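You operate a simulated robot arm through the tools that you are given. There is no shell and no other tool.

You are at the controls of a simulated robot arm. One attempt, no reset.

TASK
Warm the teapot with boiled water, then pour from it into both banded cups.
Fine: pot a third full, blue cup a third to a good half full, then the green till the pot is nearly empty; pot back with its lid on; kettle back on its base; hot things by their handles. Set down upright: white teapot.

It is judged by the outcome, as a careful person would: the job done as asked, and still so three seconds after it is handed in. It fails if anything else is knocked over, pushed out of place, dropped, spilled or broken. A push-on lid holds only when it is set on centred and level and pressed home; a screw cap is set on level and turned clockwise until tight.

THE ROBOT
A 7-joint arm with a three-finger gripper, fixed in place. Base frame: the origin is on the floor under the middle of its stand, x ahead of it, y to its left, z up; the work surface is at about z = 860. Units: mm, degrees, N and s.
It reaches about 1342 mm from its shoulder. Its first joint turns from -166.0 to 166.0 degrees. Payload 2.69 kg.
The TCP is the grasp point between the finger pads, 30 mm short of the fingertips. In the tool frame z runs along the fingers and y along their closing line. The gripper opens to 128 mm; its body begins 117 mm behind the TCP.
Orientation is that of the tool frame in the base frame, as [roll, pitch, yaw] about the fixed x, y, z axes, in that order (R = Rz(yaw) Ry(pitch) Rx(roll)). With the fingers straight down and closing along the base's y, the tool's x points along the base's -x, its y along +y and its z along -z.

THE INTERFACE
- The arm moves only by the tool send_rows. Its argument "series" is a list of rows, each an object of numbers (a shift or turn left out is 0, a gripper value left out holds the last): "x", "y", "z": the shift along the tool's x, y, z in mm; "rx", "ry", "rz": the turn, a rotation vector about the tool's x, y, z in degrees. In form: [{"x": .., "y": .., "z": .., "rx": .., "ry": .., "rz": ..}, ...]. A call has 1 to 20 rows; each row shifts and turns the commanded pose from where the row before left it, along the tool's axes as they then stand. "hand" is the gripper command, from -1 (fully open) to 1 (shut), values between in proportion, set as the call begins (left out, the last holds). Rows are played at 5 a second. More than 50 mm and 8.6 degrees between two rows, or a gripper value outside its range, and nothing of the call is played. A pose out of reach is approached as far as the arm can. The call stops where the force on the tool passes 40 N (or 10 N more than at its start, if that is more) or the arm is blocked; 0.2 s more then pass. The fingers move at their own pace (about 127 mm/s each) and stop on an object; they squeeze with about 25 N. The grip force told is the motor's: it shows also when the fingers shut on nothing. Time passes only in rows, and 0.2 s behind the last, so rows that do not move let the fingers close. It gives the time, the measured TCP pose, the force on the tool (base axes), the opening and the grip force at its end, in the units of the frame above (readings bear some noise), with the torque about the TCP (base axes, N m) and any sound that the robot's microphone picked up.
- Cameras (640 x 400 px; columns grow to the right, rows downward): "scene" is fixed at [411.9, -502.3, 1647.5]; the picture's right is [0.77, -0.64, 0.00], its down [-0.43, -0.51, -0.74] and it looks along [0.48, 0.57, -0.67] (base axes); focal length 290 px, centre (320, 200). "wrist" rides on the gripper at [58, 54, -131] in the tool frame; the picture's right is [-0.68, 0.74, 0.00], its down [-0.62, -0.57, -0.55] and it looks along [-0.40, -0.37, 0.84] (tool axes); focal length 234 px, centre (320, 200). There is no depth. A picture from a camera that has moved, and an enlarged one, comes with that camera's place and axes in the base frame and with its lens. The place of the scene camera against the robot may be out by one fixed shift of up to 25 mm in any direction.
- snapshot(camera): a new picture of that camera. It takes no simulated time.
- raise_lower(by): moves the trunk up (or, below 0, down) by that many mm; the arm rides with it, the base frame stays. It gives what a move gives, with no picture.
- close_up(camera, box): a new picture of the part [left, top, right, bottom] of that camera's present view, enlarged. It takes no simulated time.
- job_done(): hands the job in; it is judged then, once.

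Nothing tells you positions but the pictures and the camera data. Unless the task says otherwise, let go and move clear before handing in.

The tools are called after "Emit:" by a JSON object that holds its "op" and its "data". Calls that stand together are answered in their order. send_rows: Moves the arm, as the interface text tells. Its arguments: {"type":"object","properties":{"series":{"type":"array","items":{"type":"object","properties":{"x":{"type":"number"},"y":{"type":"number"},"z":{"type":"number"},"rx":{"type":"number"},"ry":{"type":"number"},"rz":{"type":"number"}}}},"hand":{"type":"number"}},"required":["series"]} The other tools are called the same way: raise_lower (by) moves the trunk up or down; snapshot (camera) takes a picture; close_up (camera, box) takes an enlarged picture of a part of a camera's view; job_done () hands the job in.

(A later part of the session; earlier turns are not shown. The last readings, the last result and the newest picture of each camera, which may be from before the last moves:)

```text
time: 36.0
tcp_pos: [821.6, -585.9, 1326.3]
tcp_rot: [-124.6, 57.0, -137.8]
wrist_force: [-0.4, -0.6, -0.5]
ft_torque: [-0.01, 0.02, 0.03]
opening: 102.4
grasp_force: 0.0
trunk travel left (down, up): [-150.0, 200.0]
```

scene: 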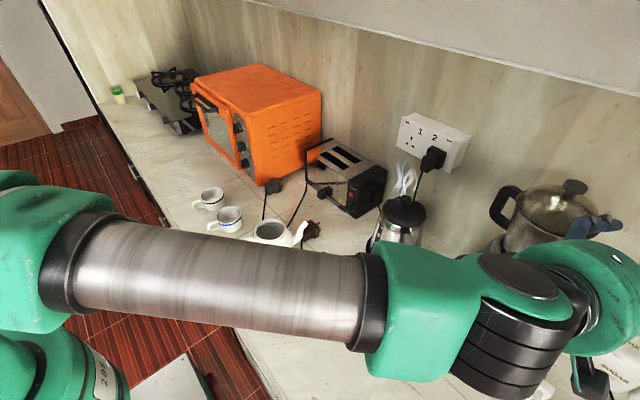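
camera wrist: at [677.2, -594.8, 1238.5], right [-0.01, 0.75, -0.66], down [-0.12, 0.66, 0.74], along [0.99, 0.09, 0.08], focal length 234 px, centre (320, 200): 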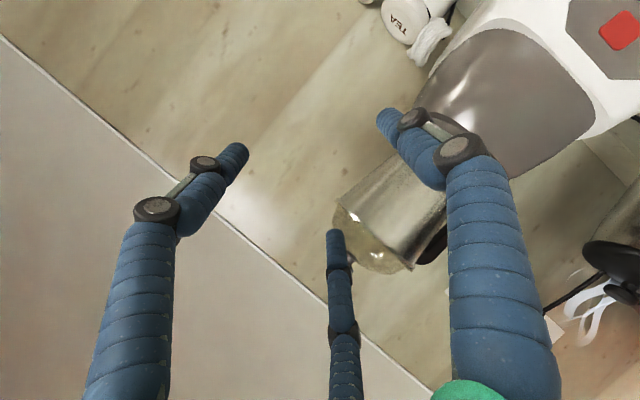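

Emit:
{"op": "send_rows", "data": {"series": [{"rz": 8.5}, {"rz": 8.5}, {"rz": 8.5}, {"rz": 8.5}, {}]}}

Emit:
{"op": "snapshot", "data": {"camera": "scene"}}

```text
time: 37.2
tcp_pos: [822.0, -585.7, 1326.7]
tcp_rot: [162.6, 71.2, 144.0]
wrist_force: [-0.3, 0.4, 0.2]
ft_torque: [0.0, 0.01, 0.01]
opening: 102.5
grasp_force: 0.0
trunk travel left (down, up): [-150.0, 200.0]
```

```text
taken
```

scene: 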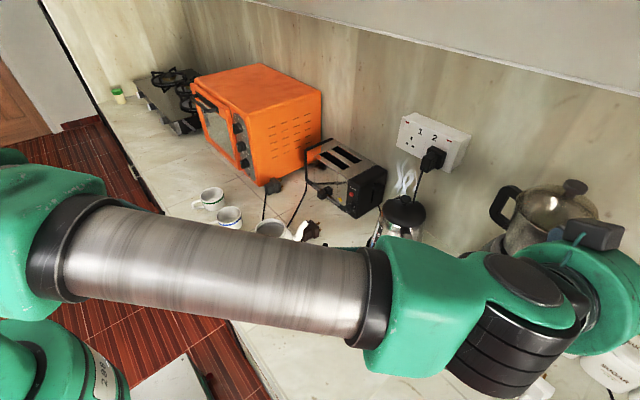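

Back on the natural branch. I'll move left over the counter in front of the kettle at height, then probe which hand directions the wrist can reach there.

Emit:
{"op": "send_rows", "data": {"series": [{"x": 9.03, "y": 38.8, "z": -15.65}, {"x": 9.03, "y": 38.8, "z": -15.65}, {"x": 9.03, "y": 38.8, "z": -15.65}, {"x": 9.03, "y": 38.8, "z": -15.65}, {"x": 9.03, "y": 38.8, "z": -15.65}, {"x": 9.03, "y": 38.8, "z": -15.65}, {}]}}

```text
time: 38.8
tcp_pos: [797.3, -328.9, 1322.0]
tcp_rot: [162.8, 71.1, 144.2]
wrist_force: [-0.5, -0.4, 0.0]
ft_torque: [-0.03, 0.04, -0.02]
opening: 102.4
grasp_force: 0.0
trunk travel left (down, up): [-150.0, 200.0]
```

Emit:
{"op": "send_rows", "data": {"series": [{"rx": 7.57, "ry": -0.77, "rz": 2.46}, {"rx": 7.57, "ry": -0.77, "rz": 2.46}, {}]}}

```text
time: 39.6
tcp_pos: [798.6, -327.8, 1319.4]
tcp_rot: [164.3, 70.1, 132.3]
wrist_force: [0.0, 0.1, 0.3]
ft_torque: [-0.01, 0.0, -0.04]
opening: 102.5
grasp_force: 0.1
out of reach, approached as far as the arm can: row 1
trunk travel left (down, up): [-150.0, 200.0]
```

Emit:
{"op": "send_rows", "data": {"series": [{"rx": 3.8, "ry": -0.4, "rz": 1.2}, {"rx": 3.8, "ry": -0.4, "rz": 1.2}, {"rx": 3.8, "ry": -0.4, "rz": 1.2}, {"rx": 3.8, "ry": -0.4, "rz": 1.2}, {}]}}

```text
time: 40.8
tcp_pos: [798.7, -328.4, 1321.1]
tcp_rot: [165.3, 70.4, 117.5]
wrist_force: [1.5, 0.5, -0.6]
ft_torque: [0.01, -0.03, -0.02]
opening: 102.3
grasp_force: 0.1
trunk travel left (down, up): [-150.0, 200.0]
```

Smaller steps get through: the hand now points to azimuth -47°. I'll add the roll in small steps and take a look from here.

Emit:
{"op": "send_rows", "data": {"series": [{"rz": 4.5}, {"rz": 4.5}, {"rz": 4.5}, {"rz": 4.5}, {"rz": 4.5}, {}]}}

Emit:
{"op": "snapshot", "data": {"camera": "wrist"}}

Emit:
{"op": "snapshot", "data": {"camera": "scene"}}

```text
time: 42.2
tcp_pos: [798.3, -327.2, 1323.8]
tcp_rot: [126.4, 56.9, 74.5]
wrist_force: [0.5, 1.1, -0.3]
ft_torque: [0.01, -0.02, -0.03]
opening: 102.4
grasp_force: 0.1
trunk travel left (down, up): [-150.0, 200.0]
```

```text
taken
camera wrist: at [761.9, -180.3, 1338.7], right [0.46, 0.01, 0.89], down [-0.87, -0.22, 0.45], along [0.2, -0.97, -0.1], focal length 234 px, centre (320, 200)
```

wrist: 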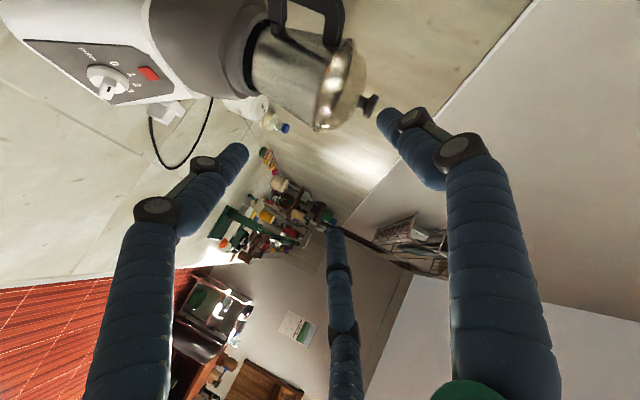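

```text
taken
```

scene: 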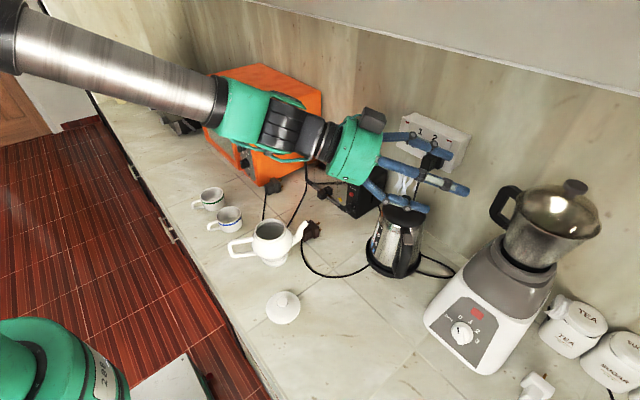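

The arm now reaches this direction with the forearm coming from the upper left. I'll descend to a pre-insert point left of the handle, well clear of kettle and pot.

Emit:
{"op": "send_rows", "data": {"series": [{"x": 25, "y": -8.9, "z": -0.43}, {"x": 25, "y": -8.9, "z": -0.43}, {"x": 25, "y": -8.9, "z": -0.43}, {"x": 25, "y": -8.9, "z": -0.43}, {"x": 25, "y": -8.9, "z": -0.43}, {"x": 25, "y": -8.9, "z": -0.43}, {}]}}

Emit:
{"op": "snapshot", "data": {"camera": "scene"}}

```text
time: 43.8
tcp_pos: [776.6, -273.4, 1173.3]
tcp_rot: [126.5, 57.0, 74.7]
wrist_force: [0.6, 0.0, 0.4]
ft_torque: [0.01, 0.03, -0.01]
opening: 102.6
grasp_force: 0.0
trunk travel left (down, up): [-150.0, 200.0]
```

```text
taken
```

scene: 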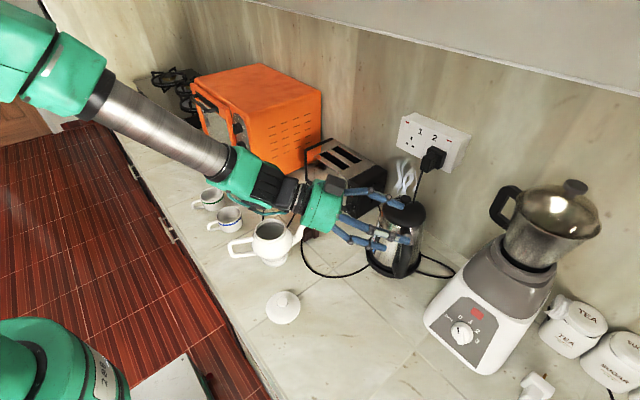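

Emit:
{"op": "send_rows", "data": {"series": [{"x": 25, "y": -8.9, "z": -0.43}, {"x": 25, "y": -8.9, "z": -0.43}, {"x": 25, "y": -8.9, "z": -0.43}, {"x": 25, "y": -8.9, "z": -0.43}, {}]}}

Emit:
{"op": "snapshot", "data": {"camera": "scene"}}

Emit:
{"op": "snapshot", "data": {"camera": "wrist"}}

```text
time: 45.0
tcp_pos: [763.6, -237.8, 1073.2]
tcp_rot: [126.5, 57.0, 74.7]
wrist_force: [0.4, -0.9, -0.5]
ft_torque: [-0.05, -0.03, -0.01]
opening: 101.9
grasp_force: 0.0
trunk travel left (down, up): [-150.0, 200.0]
```

```text
taken
```

scene: 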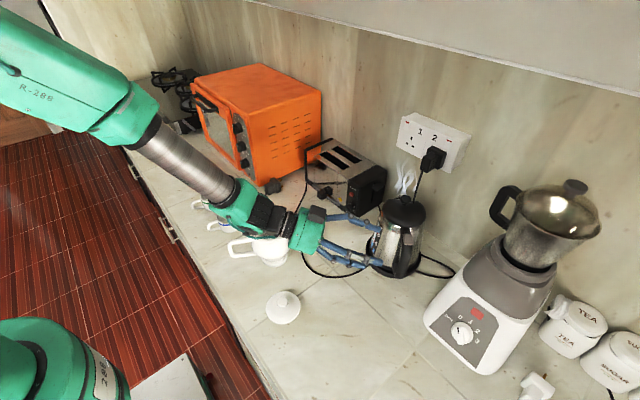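

```text
taken
camera wrist: at [727.9, -87.6, 1090.7], right [0.46, 0.01, 0.89], down [-0.87, -0.22, 0.45], along [0.2, -0.97, -0.1], focal length 234 px, centre (320, 200)
```

wrist: 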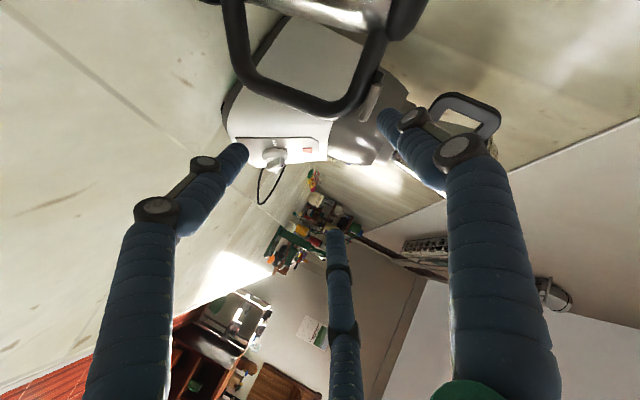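

The wrist camera now sees the handle loop face-on. I'll zoom in to measure it.

Emit:
{"op": "close_up", "data": {"camera": "wrist", "box": [200, 0, 460, 160]}}

Emit:
{"op": "close_up", "data": {"camera": "scene", "box": [290, 170, 450, 290]}}

```text
2.46 times, centred on (330, 80) of wrist
camera zoom: at [727.9, -87.6, 1090.7], right [0.46, 0.01, 0.89], down [-0.87, -0.22, 0.45], along [0.2, -0.97, -0.1], focal length 576 px, centre (295, 495)
```

zoom: 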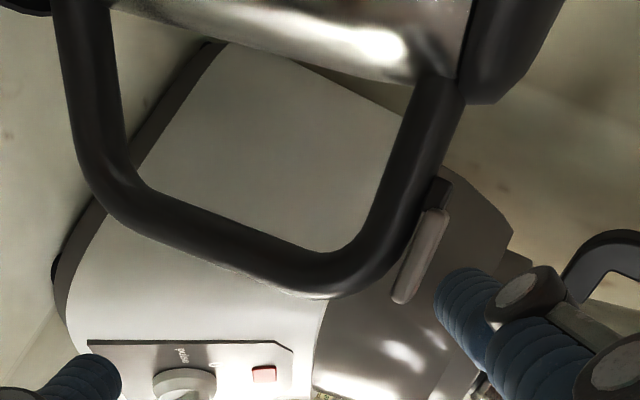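

```text
3.33 times, centred on (370, 230) of scene
camera zoom: at [411.9, -502.3, 1647.5], right [0.77, -0.64, 0.0], down [-0.43, -0.51, -0.74], along [0.48, 0.57, -0.67], focal length 966 px, centre (153, 100)
```

zoom: 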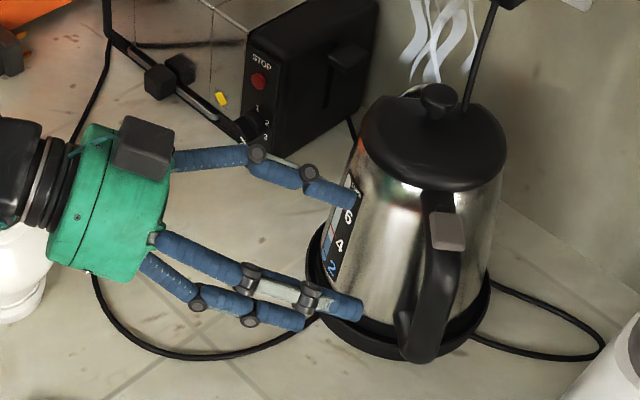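

The loop measures well: bar centreline at s≈-126 mm from the kettle axis, bends at z≈949 and 1043, and a rod about 19 mm thick. I'll set the opening so the thumb enters the hole and the lower finger passes outside, and move to 100 mm short of insertion.

Emit:
{"op": "send_rows", "data": {"series": [{"x": 19.8, "y": -3.3, "z": 6.2}, {"x": 19.8, "y": -3.3, "z": 6.2}, {"x": 19.8, "y": -3.4, "z": 6.2}, {}], "hand": -0.41}}

Emit:
{"op": "snapshot", "data": {"camera": "wrist"}}

Emit:
{"op": "close_up", "data": {"camera": "scene", "box": [290, 170, 450, 290]}}

```text
time: 46.0
tcp_pos: [779.0, -223.9, 1012.8]
tcp_rot: [126.6, 56.9, 74.7]
wrist_force: [0.2, -0.2, 0.3]
ft_torque: [-0.02, -0.01, -0.03]
opening: 90.1
grasp_force: 0.0
trunk travel left (down, up): [-150.0, 200.0]
```

```text
taken
camera wrist: at [740.9, -74.8, 1029.5], right [0.46, 0.01, 0.89], down [-0.87, -0.22, 0.45], along [0.2, -0.97, -0.1], focal length 234 px, centre (320, 200)
```

wrist: 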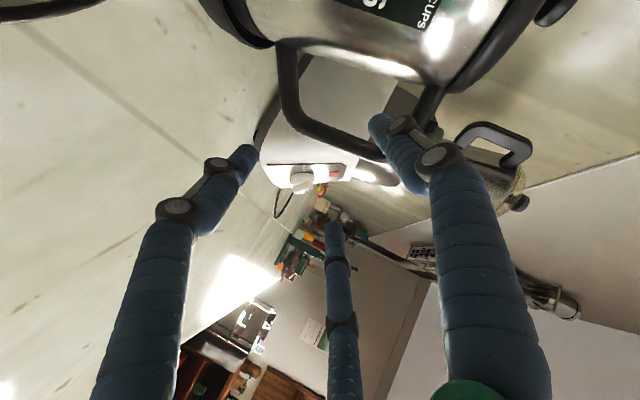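

```text
3.33 times, centred on (370, 230) of scene
camera zoom: at [411.9, -502.3, 1647.5], right [0.77, -0.64, 0.0], down [-0.43, -0.51, -0.74], along [0.48, 0.57, -0.67], focal length 966 px, centre (153, 100)
```

zoom: 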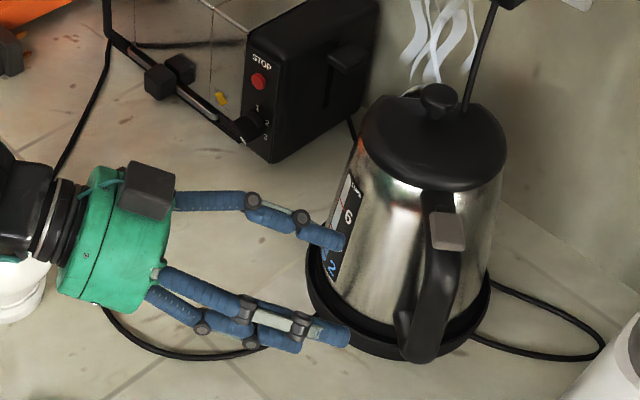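

Emit:
{"op": "close_up", "data": {"camera": "wrist", "box": [220, 20, 480, 200]}}

```text
2.22 times, centred on (350, 110) of wrist
camera zoom: at [740.9, -74.8, 1029.5], right [0.46, 0.01, 0.89], down [-0.87, -0.22, 0.45], along [0.2, -0.97, -0.1], focal length 520 px, centre (253, 400)
```

zoom: 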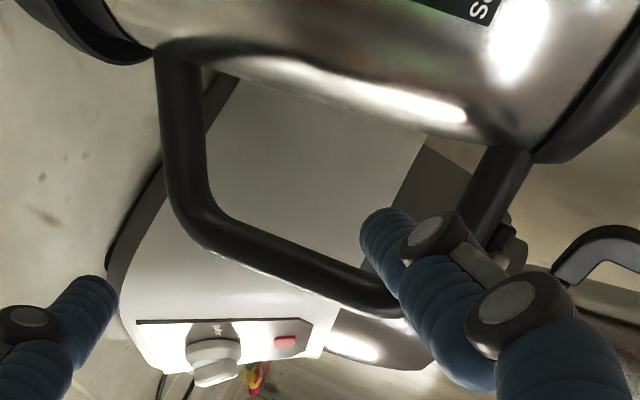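

The projected rod paths check out: thumb through the middle of the hole with ≥15 mm clearance, lower finger 11 mm outside the lower bend. I'll advance 60 mm first.

Emit:
{"op": "send_rows", "data": {"series": [{"z": 15}, {"z": 15}, {"z": 15}, {"z": 15}, {}]}}

Emit:
{"op": "snapshot", "data": {"camera": "wrist"}}

Emit:
{"op": "close_up", "data": {"camera": "scene", "box": [310, 180, 450, 290]}}

```text
time: 47.2
tcp_pos: [816.7, -265.6, 995.2]
tcp_rot: [126.5, 56.9, 74.7]
wrist_force: [0.2, 0.9, -0.2]
ft_torque: [-0.02, 0.0, 0.03]
opening: 90.3
grasp_force: 0.0
trunk travel left (down, up): [-150.0, 200.0]
```

```text
taken
camera wrist: at [781.3, -117.5, 1010.8], right [0.46, 0.01, 0.89], down [-0.87, -0.22, 0.45], along [0.2, -0.97, -0.1], focal length 234 px, centre (320, 200)
```

wrist: 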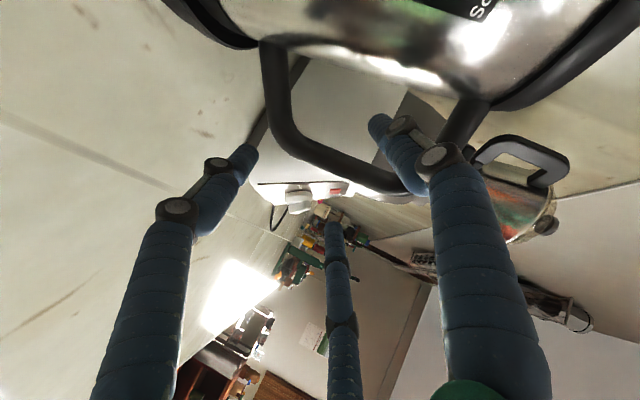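

```text
3.64 times, centred on (380, 235) of scene
camera zoom: at [411.9, -502.3, 1647.5], right [0.77, -0.64, 0.0], down [-0.43, -0.51, -0.74], along [0.48, 0.57, -0.67], focal length 1054 px, centre (102, 73)
```

zoom: 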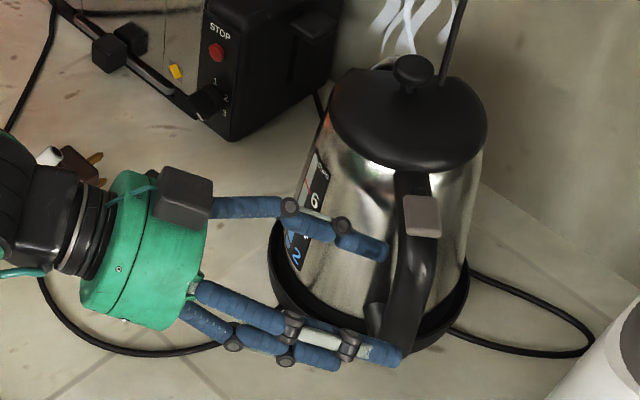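

Thumb tip is heading into the hole, the others pass outside. Advancing the remaining 45 mm slowly.

Emit:
{"op": "send_rows", "data": {"series": [{"z": 9}, {"z": 9}, {"z": 9}, {"z": 9}, {"z": 9}, {}]}}

Emit:
{"op": "snapshot", "data": {"camera": "wrist"}}

Emit:
{"op": "close_up", "data": {"camera": "wrist", "box": [180, 30, 460, 250]}}

Emit:
{"op": "close_up", "data": {"camera": "scene", "box": [310, 180, 450, 290]}}

```text
time: 48.6
tcp_pos: [845.8, -297.3, 979.6]
tcp_rot: [126.5, 57.0, 74.6]
wrist_force: [0.3, -0.9, 0.5]
ft_torque: [-0.02, 0.01, 0.01]
opening: 90.3
grasp_force: 0.1
trunk travel left (down, up): [-150.0, 200.0]
```

```text
taken
camera wrist: at [809.6, -148.8, 996.9], right [0.46, 0.01, 0.89], down [-0.87, -0.22, 0.45], along [0.2, -0.97, -0.1], focal length 234 px, centre (320, 200)
```

wrist: 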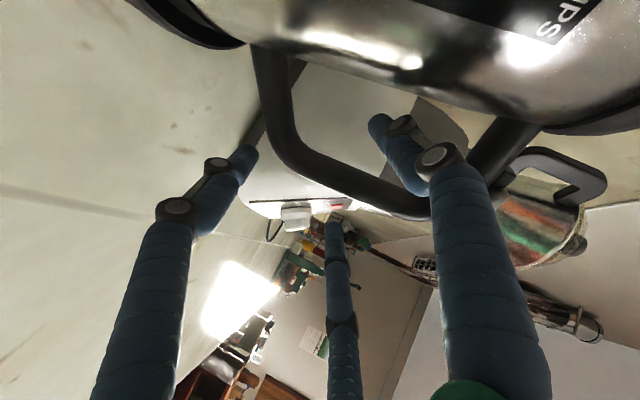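

```text
1.82 times, centred on (320, 140) of wrist
camera zoom: at [809.6, -148.8, 996.9], right [0.46, 0.01, 0.89], down [-0.87, -0.22, 0.45], along [0.2, -0.97, -0.1], focal length 426 px, centre (320, 309)
```

zoom: 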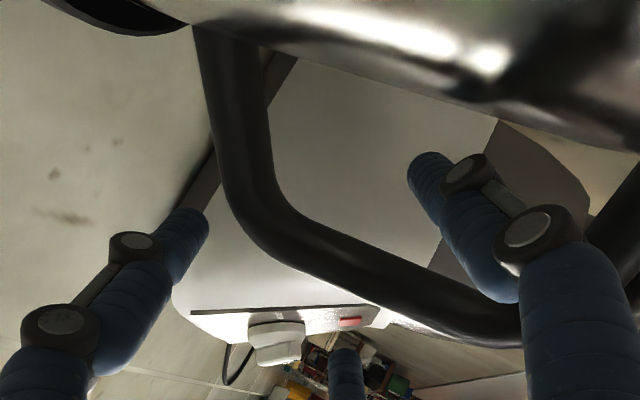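

```text
3.64 times, centred on (380, 235) of scene
camera zoom: at [411.9, -502.3, 1647.5], right [0.77, -0.64, 0.0], down [-0.43, -0.51, -0.74], along [0.48, 0.57, -0.67], focal length 1054 px, centre (102, 73)
```

zoom: 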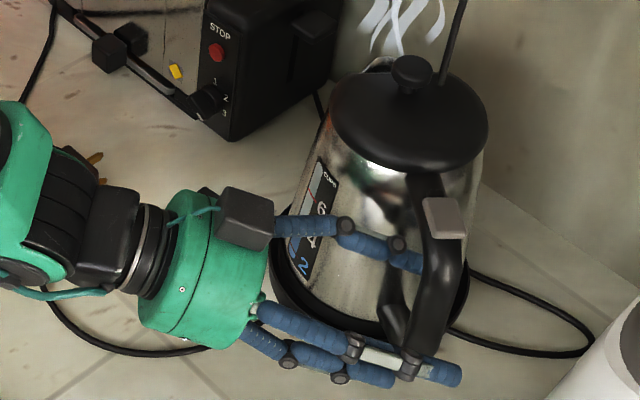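

The thumb is through the loop and the other two fingers are outside the bar, with no contact force. Next I'll narrow the fingers a little and shift outward and then up, to seat the thumb under the handle's top corner.

Emit:
{"op": "send_rows", "data": {"series": [{}, {}, {"x": -1.85, "y": -3.5}, {"x": -1.85, "y": -3.5}, {}], "hand": -0.156}}

Emit:
{"op": "close_up", "data": {"camera": "wrist", "box": [180, 30, 460, 250]}}

```text
time: 49.8
tcp_pos: [840.4, -302.1, 981.4]
tcp_rot: [126.3, 57.0, 74.5]
wrist_force: [-1.1, -0.1, 0.1]
ft_torque: [-0.04, 0.04, 0.0]
opening: 74.8
grasp_force: 0.6
trunk travel left (down, up): [-150.0, 200.0]
```

```text
1.82 times, centred on (320, 140) of wrist
camera zoom: at [803.7, -154.3, 998.3], right [0.45, 0.01, 0.89], down [-0.87, -0.22, 0.44], along [0.2, -0.97, -0.09], focal length 426 px, centre (320, 309)
```

zoom: 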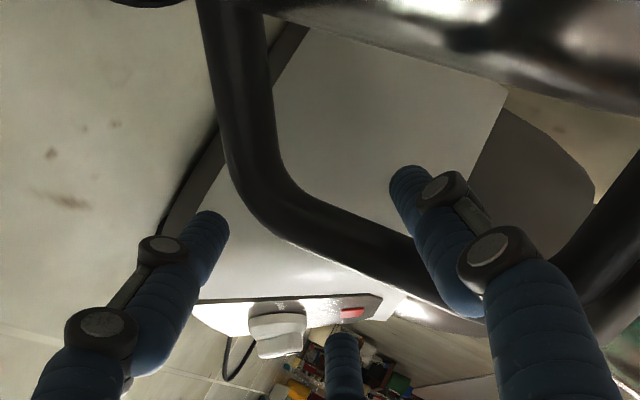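

Emit:
{"op": "send_rows", "data": {"series": [{"x": -3.36, "y": 1.75, "z": -1.3}, {"x": -3.36, "y": 1.75, "z": -1.3}, {"x": -3.36, "y": 1.75, "z": -1.3}, {"x": -3.36, "y": 1.75, "z": -1.3}, {}]}}

Emit:
{"op": "close_up", "data": {"camera": "wrist", "box": [180, 30, 460, 250]}}

Emit:
{"op": "close_up", "data": {"camera": "scene", "box": [310, 180, 450, 290]}}

```text
time: 51.0
tcp_pos: [838.9, -303.0, 996.4]
tcp_rot: [126.4, 56.9, 74.7]
wrist_force: [-4.5, -3.6, -0.8]
ft_torque: [-0.17, 0.22, -0.04]
opening: 75.1
grasp_force: 0.3
trunk travel left (down, up): [-150.0, 200.0]
```

```text
1.82 times, centred on (320, 140) of wrist
camera zoom: at [803.1, -154.9, 1014.2], right [0.46, 0.01, 0.89], down [-0.87, -0.22, 0.45], along [0.2, -0.97, -0.1], focal length 426 px, centre (320, 309)
```

zoom: 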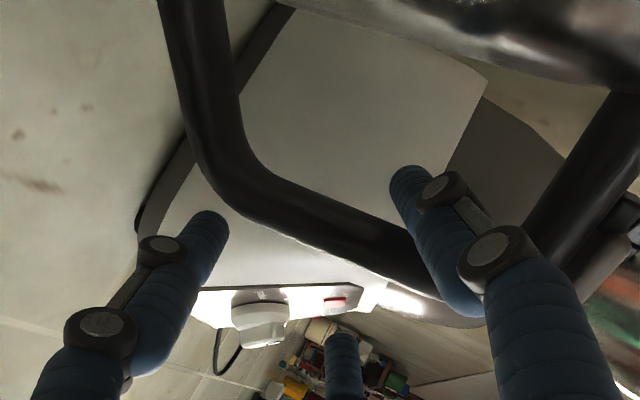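

```text
3.64 times, centred on (380, 235) of scene
camera zoom: at [411.9, -502.3, 1647.5], right [0.77, -0.64, 0.0], down [-0.43, -0.51, -0.74], along [0.48, 0.57, -0.67], focal length 1054 px, centre (102, 73)
```

zoom: 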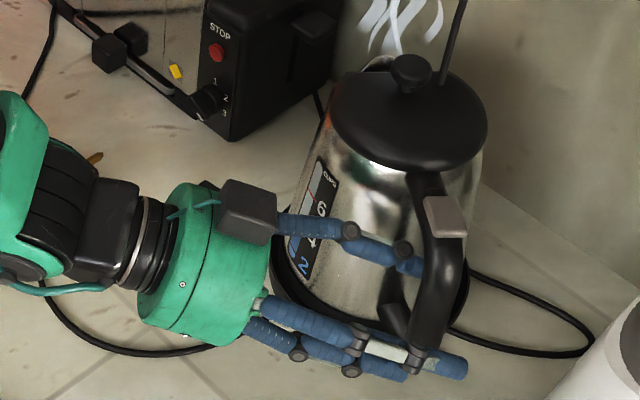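

Emit:
{"op": "send_rows", "data": {"series": [{"x": -0.93, "y": -1.77}, {"x": -3.36, "y": 1.75, "z": -1.3}, {"x": -3.36, "y": 1.75, "z": -1.3}, {}]}}

Emit:
{"op": "close_up", "data": {"camera": "wrist", "box": [180, 30, 460, 250]}}

```text
time: 52.0
tcp_pos: [837.5, -303.7, 1004.5]
tcp_rot: [126.4, 56.8, 74.6]
wrist_force: [0.1, 0.1, 0.0]
ft_torque: [0.02, 0.03, 0.01]
opening: 73.8
grasp_force: 0.0
trunk travel left (down, up): [-150.0, 200.0]
```

```text
1.82 times, centred on (320, 140) of wrist
camera zoom: at [802.0, -154.6, 1021.8], right [0.46, 0.01, 0.89], down [-0.87, -0.22, 0.45], along [0.2, -0.97, -0.1], focal length 426 px, centre (320, 309)
```

zoom: 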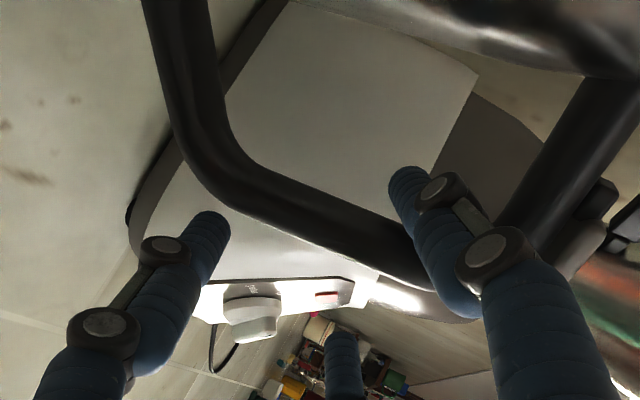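

Emit:
{"op": "send_rows", "data": {"series": [{"x": -2.52, "y": 1.31, "z": -0.97}, {"x": -2.52, "y": 1.31, "z": -0.97}, {}]}}

```text
time: 52.8
tcp_pos: [838.1, -304.3, 1011.5]
tcp_rot: [126.5, 56.9, 74.6]
wrist_force: [-0.4, -0.5, 0.0]
ft_torque: [-0.02, 0.0, -0.03]
opening: 74.1
grasp_force: 0.0
trunk travel left (down, up): [-150.0, 200.0]
```

Emit:
{"op": "close_up", "data": {"camera": "wrist", "box": [180, 30, 460, 250]}}

Emit:
{"op": "close_up", "data": {"camera": "scene", "box": [340, 190, 440, 290]}}

```text
1.82 times, centred on (320, 140) of wrist
camera zoom: at [802.0, -155.1, 1028.1], right [0.46, 0.01, 0.89], down [-0.87, -0.22, 0.45], along [0.2, -0.97, -0.1], focal length 426 px, centre (320, 309)
```

zoom: 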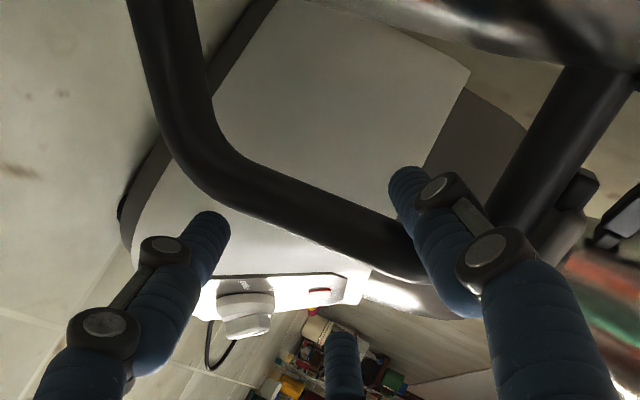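

```text
4.00 times, centred on (390, 240) of scene
camera zoom: at [411.9, -502.3, 1647.5], right [0.77, -0.64, 0.0], down [-0.43, -0.51, -0.74], along [0.48, 0.57, -0.67], focal length 1159 px, centre (40, 40)
```

zoom: 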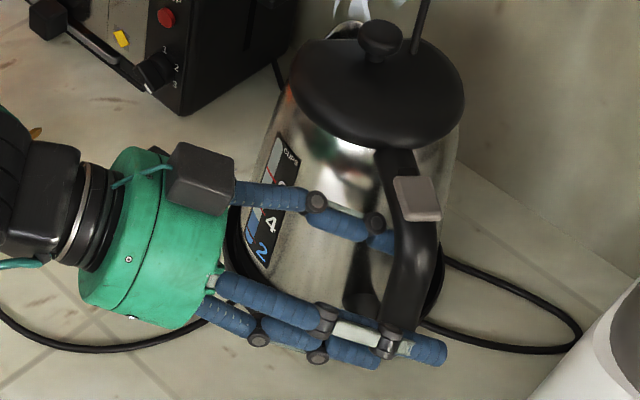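

The thumb sits just inside the corner with a few mm to go, and the outer finger has about 7 mm of gap. I'll narrow the fingers and shift inward slightly so both sides will be snug, then continue up.

Emit:
{"op": "send_rows", "data": {"series": [{"x": 1.2, "y": 2.2}, {"x": 1.2, "y": 2.2}, {}, {}], "hand": 0.0}}

Emit:
{"op": "close_up", "data": {"camera": "wrist", "box": [180, 30, 460, 250]}}

```text
time: 53.9
tcp_pos: [839.7, -303.0, 1011.0]
tcp_rot: [126.5, 57.0, 74.3]
wrist_force: [-8.8, -8.5, 0.6]
ft_torque: [-0.48, 0.48, -0.08]
opening: 64.4
grasp_force: 0.6
trunk travel left (down, up): [-150.0, 200.0]
stopped in row 4: the force on the tool passed its limit at 41 N (the readings are from after the stop); the commanded pose is now the measured one
```

```text
1.82 times, centred on (320, 140) of wrist
camera zoom: at [804.4, -154.7, 1027.6], right [0.46, 0.0, 0.89], down [-0.87, -0.22, 0.45], along [0.2, -0.98, -0.09], focal length 426 px, centre (320, 309)
```

zoom: 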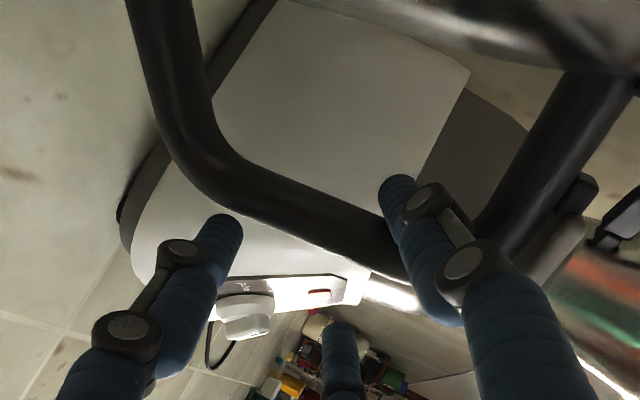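

The bar is now snug between the thumb and the lower finger. I'll ease off 1 mm and go up in small steps until the handle's weight starts to register.

Emit:
{"op": "send_rows", "data": {"series": [{"x": -0.5, "y": -0.9}, {"x": -1.68, "y": 0.88, "z": -0.65}, {"x": -1.68, "y": 0.88, "z": -0.65}, {}]}}

```text
time: 54.9
tcp_pos: [840.4, -304.1, 1016.0]
tcp_rot: [126.3, 57.0, 74.3]
wrist_force: [-7.2, -3.9, -2.5]
ft_torque: [-0.24, 0.37, -0.06]
opening: 66.2
grasp_force: 1.7
trunk travel left (down, up): [-150.0, 200.0]
```

Emit:
{"op": "send_rows", "data": {"series": [{"x": -0.5, "y": -0.9}, {"x": -1.68, "y": 0.88, "z": -0.65}, {"x": -1.68, "y": 0.88, "z": -0.65}, {"x": -1.68, "y": 0.88, "z": -0.65}, {}]}}

Emit:
{"op": "close_up", "data": {"camera": "wrist", "box": [180, 30, 460, 250]}}

```text
time: 56.1
tcp_pos: [840.1, -303.2, 1021.7]
tcp_rot: [126.5, 57.1, 74.5]
wrist_force: [-3.2, -5.0, -5.2]
ft_torque: [-0.26, 0.43, -0.07]
opening: 64.9
grasp_force: 0.6
trunk travel left (down, up): [-150.0, 200.0]
```

```text
1.82 times, centred on (320, 140) of wrist
camera zoom: at [803.9, -154.4, 1037.9], right [0.46, 0.01, 0.89], down [-0.87, -0.22, 0.45], along [0.2, -0.98, -0.1], focal length 426 px, centre (320, 309)
```

zoom: 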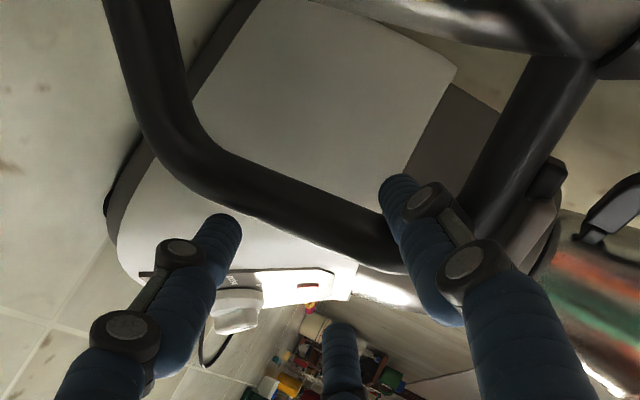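

Weight is starting to register on the thumb. I'll add a clamping preload by commanding the fingers slightly tighter, then lift gently.

Emit:
{"op": "send_rows", "data": {"series": [{}, {}, {}], "hand": 0.12}}

```text
time: 56.9
tcp_pos: [840.0, -302.8, 1020.3]
tcp_rot: [126.5, 57.0, 74.5]
wrist_force: [-6.0, 1.0, -8.2]
ft_torque: [-0.57, 0.7, 0.59]
opening: 57.5
grasp_force: 0.6
trunk travel left (down, up): [-150.0, 200.0]
```

Emit:
{"op": "snapshot", "data": {"camera": "wrist"}}

Emit:
{"op": "close_up", "data": {"camera": "wrist", "box": [180, 30, 460, 250]}}

Emit:
{"op": "close_up", "data": {"camera": "scene", "box": [340, 180, 460, 290]}}

```text
taken
camera wrist: at [804.2, -154.1, 1037.8], right [0.46, 0.01, 0.89], down [-0.87, -0.22, 0.45], along [0.2, -0.98, -0.09], focal length 234 px, centre (320, 200)
```

wrist: 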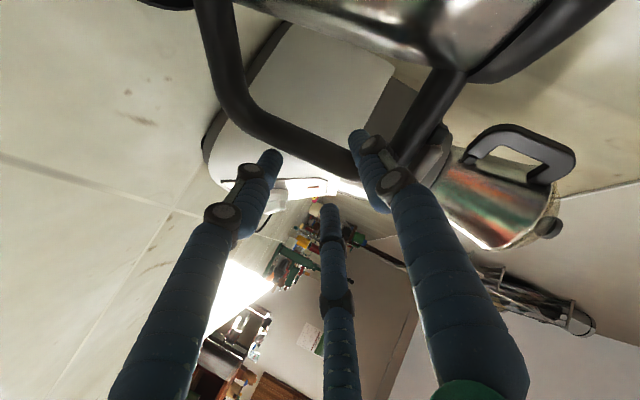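

```text
1.82 times, centred on (320, 140) of wrist
camera zoom: at [804.2, -154.1, 1037.8], right [0.46, 0.01, 0.89], down [-0.87, -0.22, 0.45], along [0.2, -0.98, -0.09], focal length 426 px, centre (320, 309)
```

zoom: 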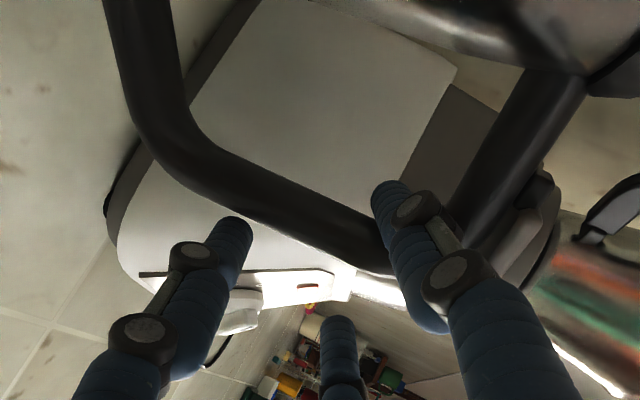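

```text
3.64 times, centred on (400, 235) of scene
camera zoom: at [411.9, -502.3, 1647.5], right [0.77, -0.64, 0.0], down [-0.43, -0.51, -0.74], along [0.48, 0.57, -0.67], focal length 1054 px, centre (29, 73)
```

zoom: 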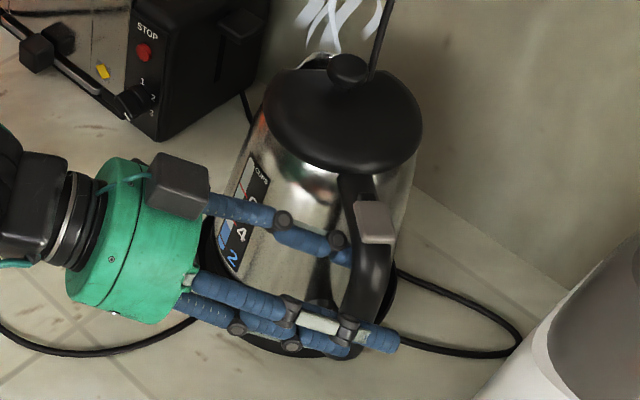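

Emit:
{"op": "send_rows", "data": {"series": [{"x": -3.36, "y": 1.75, "z": -1.3}, {"x": -3.36, "y": 1.75, "z": -1.3}, {"x": -3.36, "y": 1.75, "z": -1.3}, {}, {}], "hand": 0.2}}

Emit:
{"op": "close_up", "data": {"camera": "wrist", "box": [180, 0, 460, 220]}}

Emit:
{"op": "close_up", "data": {"camera": "scene", "box": [340, 180, 460, 290]}}

```text
time: 58.1
tcp_pos: [841.0, -302.6, 1033.9]
tcp_rot: [126.5, 57.0, 74.5]
wrist_force: [1.3, -0.4, -15.5]
ft_torque: [-1.06, 1.67, -0.08]
opening: 52.9
grasp_force: 1.7
trunk travel left (down, up): [-150.0, 200.0]
```

```text
1.82 times, centred on (320, 110) of wrist
camera zoom: at [805.0, -154.0, 1049.9], right [0.46, 0.01, 0.89], down [-0.87, -0.22, 0.45], along [0.2, -0.98, -0.1], focal length 426 px, centre (320, 364)
```

zoom: 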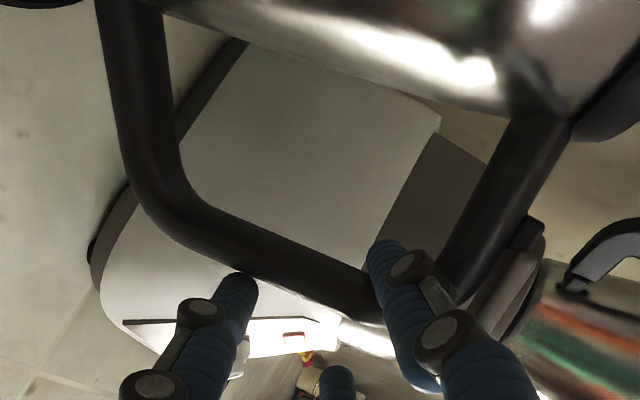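

```text
3.64 times, centred on (400, 235) of scene
camera zoom: at [411.9, -502.3, 1647.5], right [0.77, -0.64, 0.0], down [-0.43, -0.51, -0.74], along [0.48, 0.57, -0.67], focal length 1054 px, centre (29, 73)
```

zoom: 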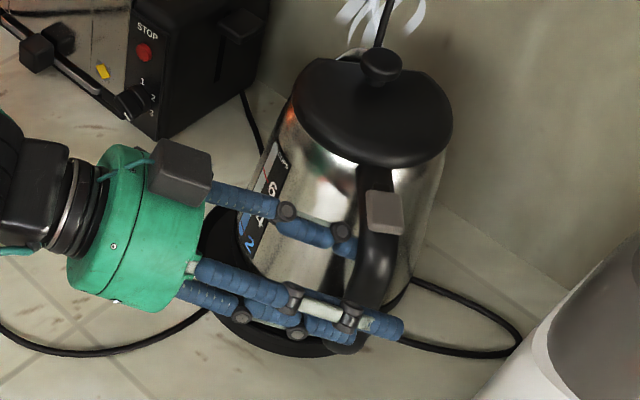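

Now the torque (≈2 N·m) and weight (≈15 N) are carried, so the hook-and-brace grip is working. I'll lift another 25 mm.

Emit:
{"op": "send_rows", "data": {"series": [{"x": -4.2, "y": 2.19, "z": -1.62}, {"x": -4.2, "y": 2.19, "z": -1.62}, {"x": -4.2, "y": 2.19, "z": -1.62}, {"x": -4.2, "y": 2.19, "z": -1.62}, {"x": -4.2, "y": 2.19, "z": -1.62}, {}, {}]}}

Emit:
{"op": "snapshot", "data": {"camera": "wrist"}}

Emit:
{"op": "close_up", "data": {"camera": "scene", "box": [330, 170, 460, 290]}}

```text
time: 59.7
tcp_pos: [840.1, -303.3, 1057.6]
tcp_rot: [126.5, 57.0, 74.6]
wrist_force: [-0.8, -1.1, -17.2]
ft_torque: [-1.22, 1.92, 0.02]
opening: 51.8
grasp_force: 24.7
trunk travel left (down, up): [-150.0, 200.0]
```

```text
taken
camera wrist: at [803.7, -154.7, 1074.9], right [0.46, 0.01, 0.89], down [-0.87, -0.22, 0.45], along [0.2, -0.98, -0.1], focal length 234 px, centre (320, 200)
```

wrist: 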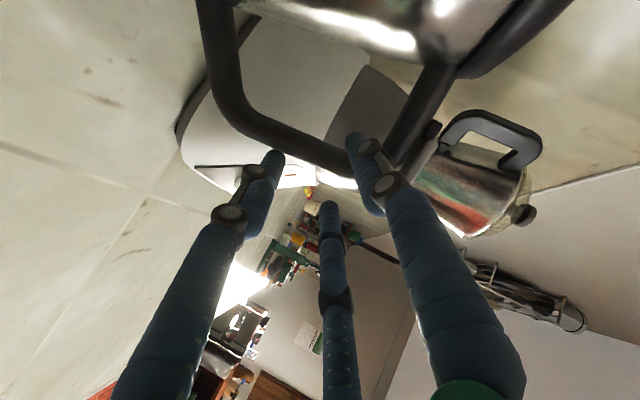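

```text
3.33 times, centred on (395, 230) of scene
camera zoom: at [411.9, -502.3, 1647.5], right [0.77, -0.64, 0.0], down [-0.43, -0.51, -0.74], along [0.48, 0.57, -0.67], focal length 966 px, centre (70, 100)
```

zoom: 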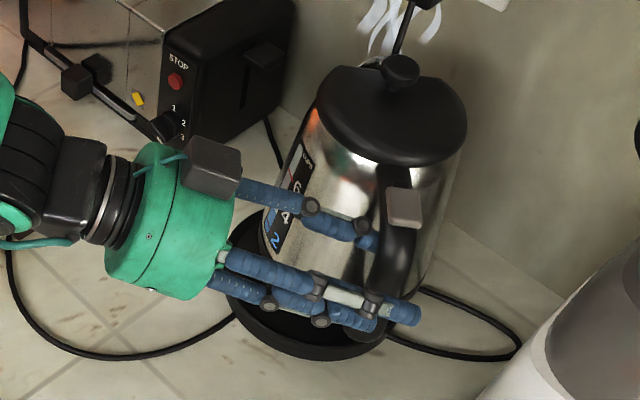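

Emit:
{"op": "send_rows", "data": {"series": [{}, {}, {}, {}]}}

Emit:
{"op": "close_up", "data": {"camera": "wrist", "box": [180, 0, 460, 220]}}

```text
time: 60.7
tcp_pos: [839.1, -303.2, 1058.4]
tcp_rot: [126.5, 57.0, 74.6]
wrist_force: [-1.0, 0.2, -17.4]
ft_torque: [-1.22, 1.91, 0.1]
opening: 52.1
grasp_force: 25.1
trunk travel left (down, up): [-150.0, 200.0]
```

```text
1.82 times, centred on (320, 110) of wrist
camera zoom: at [803.7, -154.7, 1075.0], right [0.46, 0.01, 0.89], down [-0.87, -0.22, 0.45], along [0.2, -0.98, -0.1], focal length 426 px, centre (320, 364)
```

zoom: 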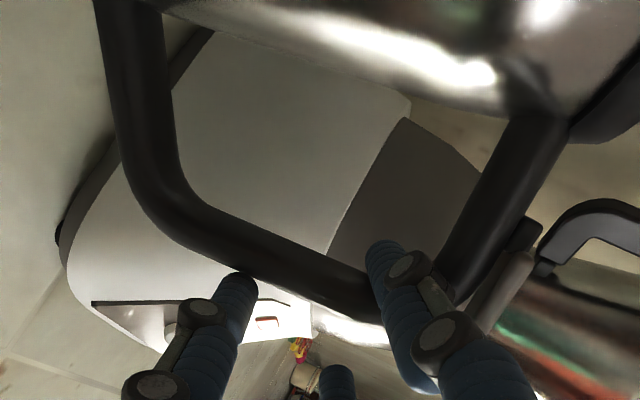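

The kettle hangs securely from the hook grip, tilted about 4° spout-up, which is the safe side. I'll raise it straight up in steps and check it stays stable.

Emit:
{"op": "send_rows", "data": {"series": [{"x": -10, "y": 5.2, "z": -3.9}, {"x": -15, "y": 7.8, "z": -5.8}, {"x": -16.8, "y": 8.76, "z": -6.48}, {"x": -16.8, "y": 8.76, "z": -6.48}, {"x": -15, "y": 7.8, "z": -5.8}, {"x": -10, "y": 5.2, "z": -3.9}, {}]}}

Emit:
{"op": "snapshot", "data": {"camera": "scene"}}

Emit:
{"op": "close_up", "data": {"camera": "wrist", "box": [180, 0, 460, 220]}}

```text
time: 62.1
tcp_pos: [837.7, -302.7, 1141.2]
tcp_rot: [128.9, 57.2, 76.6]
wrist_force: [-2.3, 0.9, -19.9]
ft_torque: [-1.68, 2.42, 0.43]
opening: 51.0
grasp_force: 25.8
trunk travel left (down, up): [-150.0, 200.0]
stopped in row 6: the force on the tool passed its limit at 44 N (the readings are from after the stop); the commanded pose is now the measured one
```

```text
taken
```

scene: 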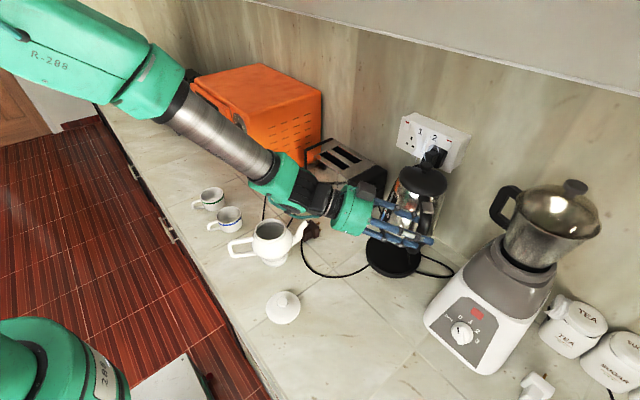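

```text
1.82 times, centred on (320, 110) of wrist
camera zoom: at [801.2, -153.9, 1158.7], right [0.48, 0.0, 0.88], down [-0.86, -0.22, 0.47], along [0.2, -0.97, -0.1], focal length 426 px, centre (320, 364)
```

zoom: 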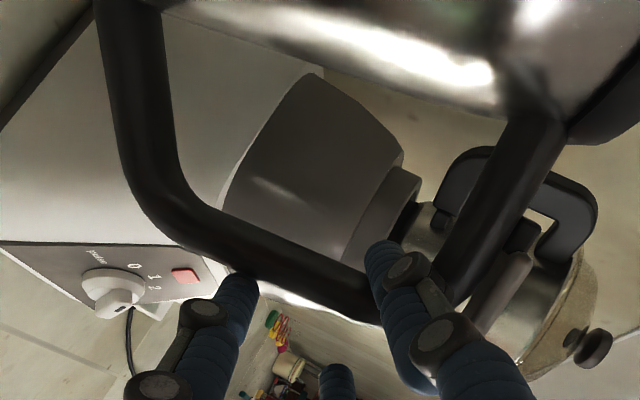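

Something resisted — the lid may have met the wall plug. I'll lower a little at once and move away from the wall before going higher.

Emit:
{"op": "send_rows", "data": {"series": [{"x": 6, "y": -3.2, "z": 2.3}, {"x": 8, "y": -4.2, "z": 3.1}, {"x": 8, "y": -4.2, "z": 3.1}, {}]}}

Emit:
{"op": "close_up", "data": {"camera": "scene", "box": [360, 100, 480, 280]}}

```text
time: 63.1
tcp_pos: [835.8, -303.2, 1119.6]
tcp_rot: [128.0, 57.1, 75.8]
wrist_force: [0.5, 0.1, -16.4]
ft_torque: [-1.09, 1.61, 0.02]
opening: 53.0
grasp_force: 18.5
trunk travel left (down, up): [-150.0, 200.0]
```

```text
2.22 times, centred on (420, 190) of scene
camera zoom: at [411.9, -502.3, 1647.5], right [0.77, -0.64, 0.0], down [-0.43, -0.51, -0.74], along [0.48, 0.57, -0.67], focal length 644 px, centre (98, 222)
```

zoom: 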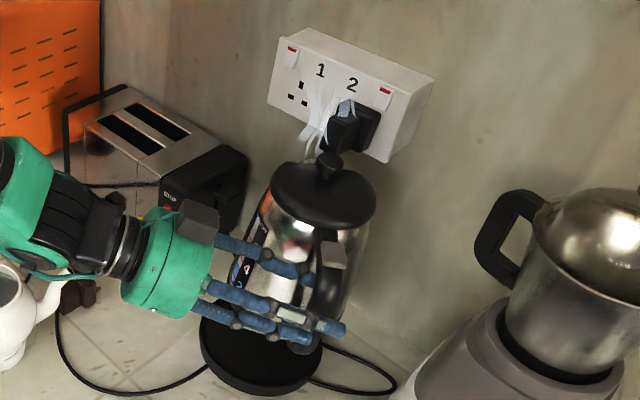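

Clear again, and the load is steady. Now I'll move the kettle away from the wall at this height.

Emit:
{"op": "send_rows", "data": {"series": [{"x": -1.3, "y": -7.6, "z": -6.4}, {"x": -2.0, "y": -11.4, "z": -9.6}, {"x": -2.66, "y": -15.2, "z": -12.7}, {"x": -2.66, "y": -15.2, "z": -12.7}, {"x": -2.66, "y": -15.2, "z": -12.7}, {"x": -2.66, "y": -15.2, "z": -12.7}, {"x": -2.0, "y": -11.4, "z": -9.6}, {"x": -1.3, "y": -7.6, "z": -6.4}, {}]}}

Emit:
{"op": "snapshot", "data": {"camera": "scene"}}

```text
time: 65.1
tcp_pos: [707.9, -303.7, 1118.1]
tcp_rot: [128.0, 57.0, 75.8]
wrist_force: [-0.6, 0.5, -15.7]
ft_torque: [-1.12, 1.77, 0.08]
opening: 53.8
grasp_force: 9.2
trunk travel left (down, up): [-150.0, 200.0]
```

```text
taken
```

scene: 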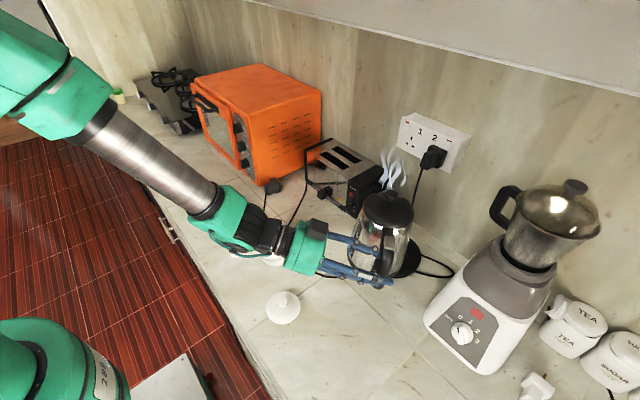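

Emit:
{"op": "send_rows", "data": {"series": [{"x": -8.4, "y": 4.28, "z": -3.34}, {"x": -12.6, "y": 6.4, "z": -5.0}, {"x": -16.8, "y": 8.56, "z": -6.7}, {"x": -16.8, "y": 8.56, "z": -6.7}, {"x": -16.8, "y": 8.56, "z": -6.7}, {"x": -16.8, "y": 8.56, "z": -6.7}, {"x": -12.6, "y": 6.4, "z": -5.0}, {"x": -8.4, "y": 4.28, "z": -3.34}, {}], "hand": 0.25}}

Emit:
{"op": "snapshot", "data": {"camera": "wrist"}}

Emit:
{"op": "close_up", "data": {"camera": "scene", "box": [260, 120, 460, 300]}}

```text
time: 67.1
tcp_pos: [708.5, -303.1, 1250.6]
tcp_rot: [128.0, 57.2, 75.8]
wrist_force: [-1.1, 0.7, -14.8]
ft_torque: [-1.1, 1.72, 0.01]
opening: 49.8
grasp_force: 25.8
trunk travel left (down, up): [-150.0, 200.0]
```

```text
taken
camera wrist: at [672.2, -155.3, 1268.2], right [0.47, 0.0, 0.88], down [-0.86, -0.22, 0.46], along [0.2, -0.98, -0.1], focal length 234 px, centre (320, 200)
```

wrist: 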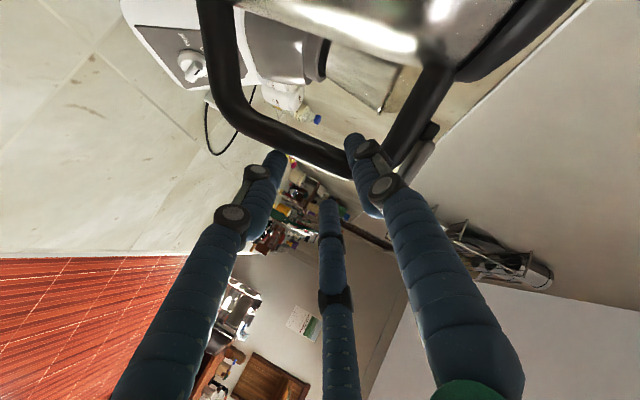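

```text
2.22 times, centred on (360, 210) of scene
camera zoom: at [411.9, -502.3, 1647.5], right [0.77, -0.64, 0.0], down [-0.43, -0.51, -0.74], along [0.48, 0.57, -0.67], focal length 644 px, centre (231, 178)
```

zoom: 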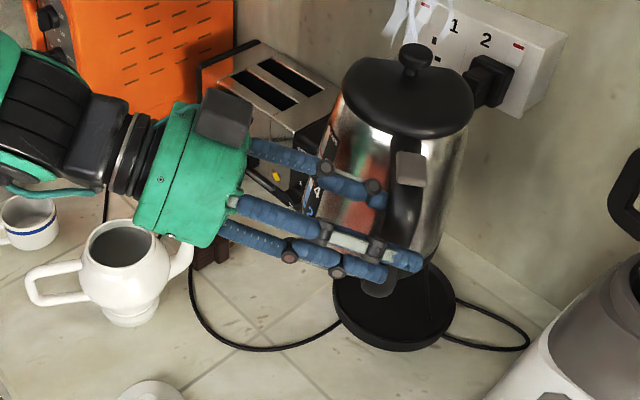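

The kettle is stable at a safe height. I'll translate toward the pouring position in small batches, checking reach as the arm folds.

Emit:
{"op": "send_rows", "data": {"series": [{"x": 2.6, "y": -1.7, "z": -9.9}, {"x": 5.3, "y": -3.4, "z": -19.8}, {"x": 5.3, "y": -3.4, "z": -19.8}, {"x": 5.3, "y": -3.4, "z": -19.8}, {"x": 5.3, "y": -3.4, "z": -19.8}, {"x": 2.6, "y": -1.7, "z": -9.9}, {}]}}

Emit:
{"op": "snapshot", "data": {"camera": "scene"}}

```text
time: 68.7
tcp_pos: [636.7, -229.1, 1252.5]
tcp_rot: [127.9, 57.1, 75.7]
wrist_force: [0.6, 0.7, -16.3]
ft_torque: [-1.04, 1.73, 0.01]
opening: 49.3
grasp_force: 24.5
trunk travel left (down, up): [-150.0, 200.0]
```

```text
taken
```

scene: 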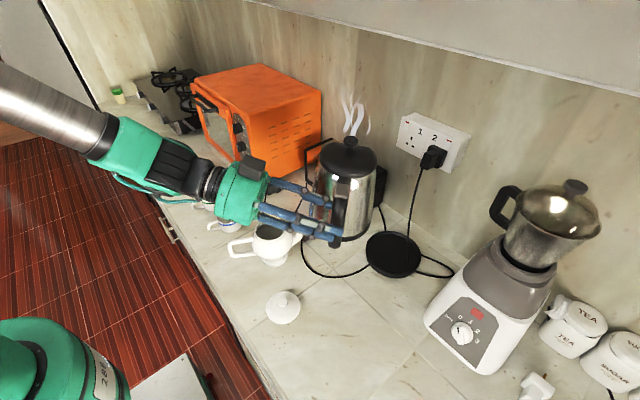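

Reachable and steady. I'll try tilting the kettle here, spout down, in small steps (no pouring expected before ~55°), watching how the grip behaves.

Emit:
{"op": "send_rows", "data": {"series": [{"rx": 1.5, "ry": -0.76, "rz": -4.7}, {"rx": 1.5, "ry": -0.76, "rz": -4.7}, {"rx": 1.5, "ry": -0.76, "rz": -4.7}, {"rx": 1.5, "ry": -0.76, "rz": -4.7}, {}]}}

Emit:
{"op": "snapshot", "data": {"camera": "wrist"}}

Emit:
{"op": "close_up", "data": {"camera": "scene", "box": [220, 100, 420, 280]}}

```text
time: 69.9
tcp_pos: [634.1, -228.4, 1254.4]
tcp_rot: [162.9, 70.8, 107.5]
wrist_force: [-0.2, 0.2, -17.2]
ft_torque: [-0.85, 1.46, 0.0]
opening: 50.6
grasp_force: 18.8
trunk travel left (down, up): [-150.0, 200.0]
```

```text
taken
camera wrist: at [600.1, -78.8, 1243.8], right [0.68, 0.19, 0.71], down [-0.71, -0.08, 0.7], along [0.19, -0.98, 0.08], focal length 234 px, centre (320, 200)
```

wrist: 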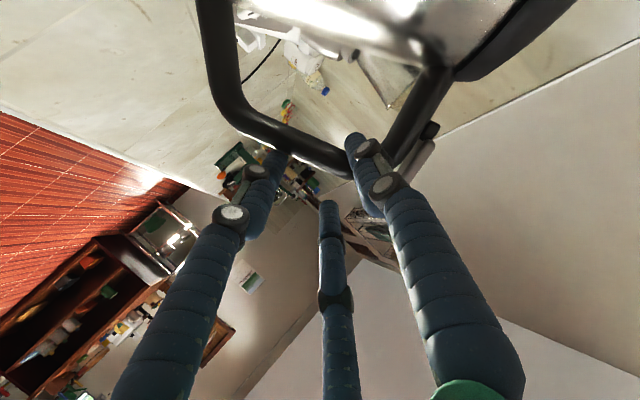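

```text
2.22 times, centred on (320, 190) of scene
camera zoom: at [411.9, -502.3, 1647.5], right [0.77, -0.64, 0.0], down [-0.43, -0.51, -0.74], along [0.48, 0.57, -0.67], focal length 644 px, centre (320, 222)
```

zoom: 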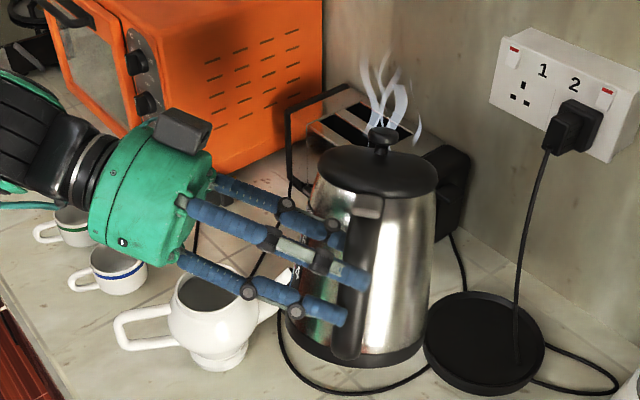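

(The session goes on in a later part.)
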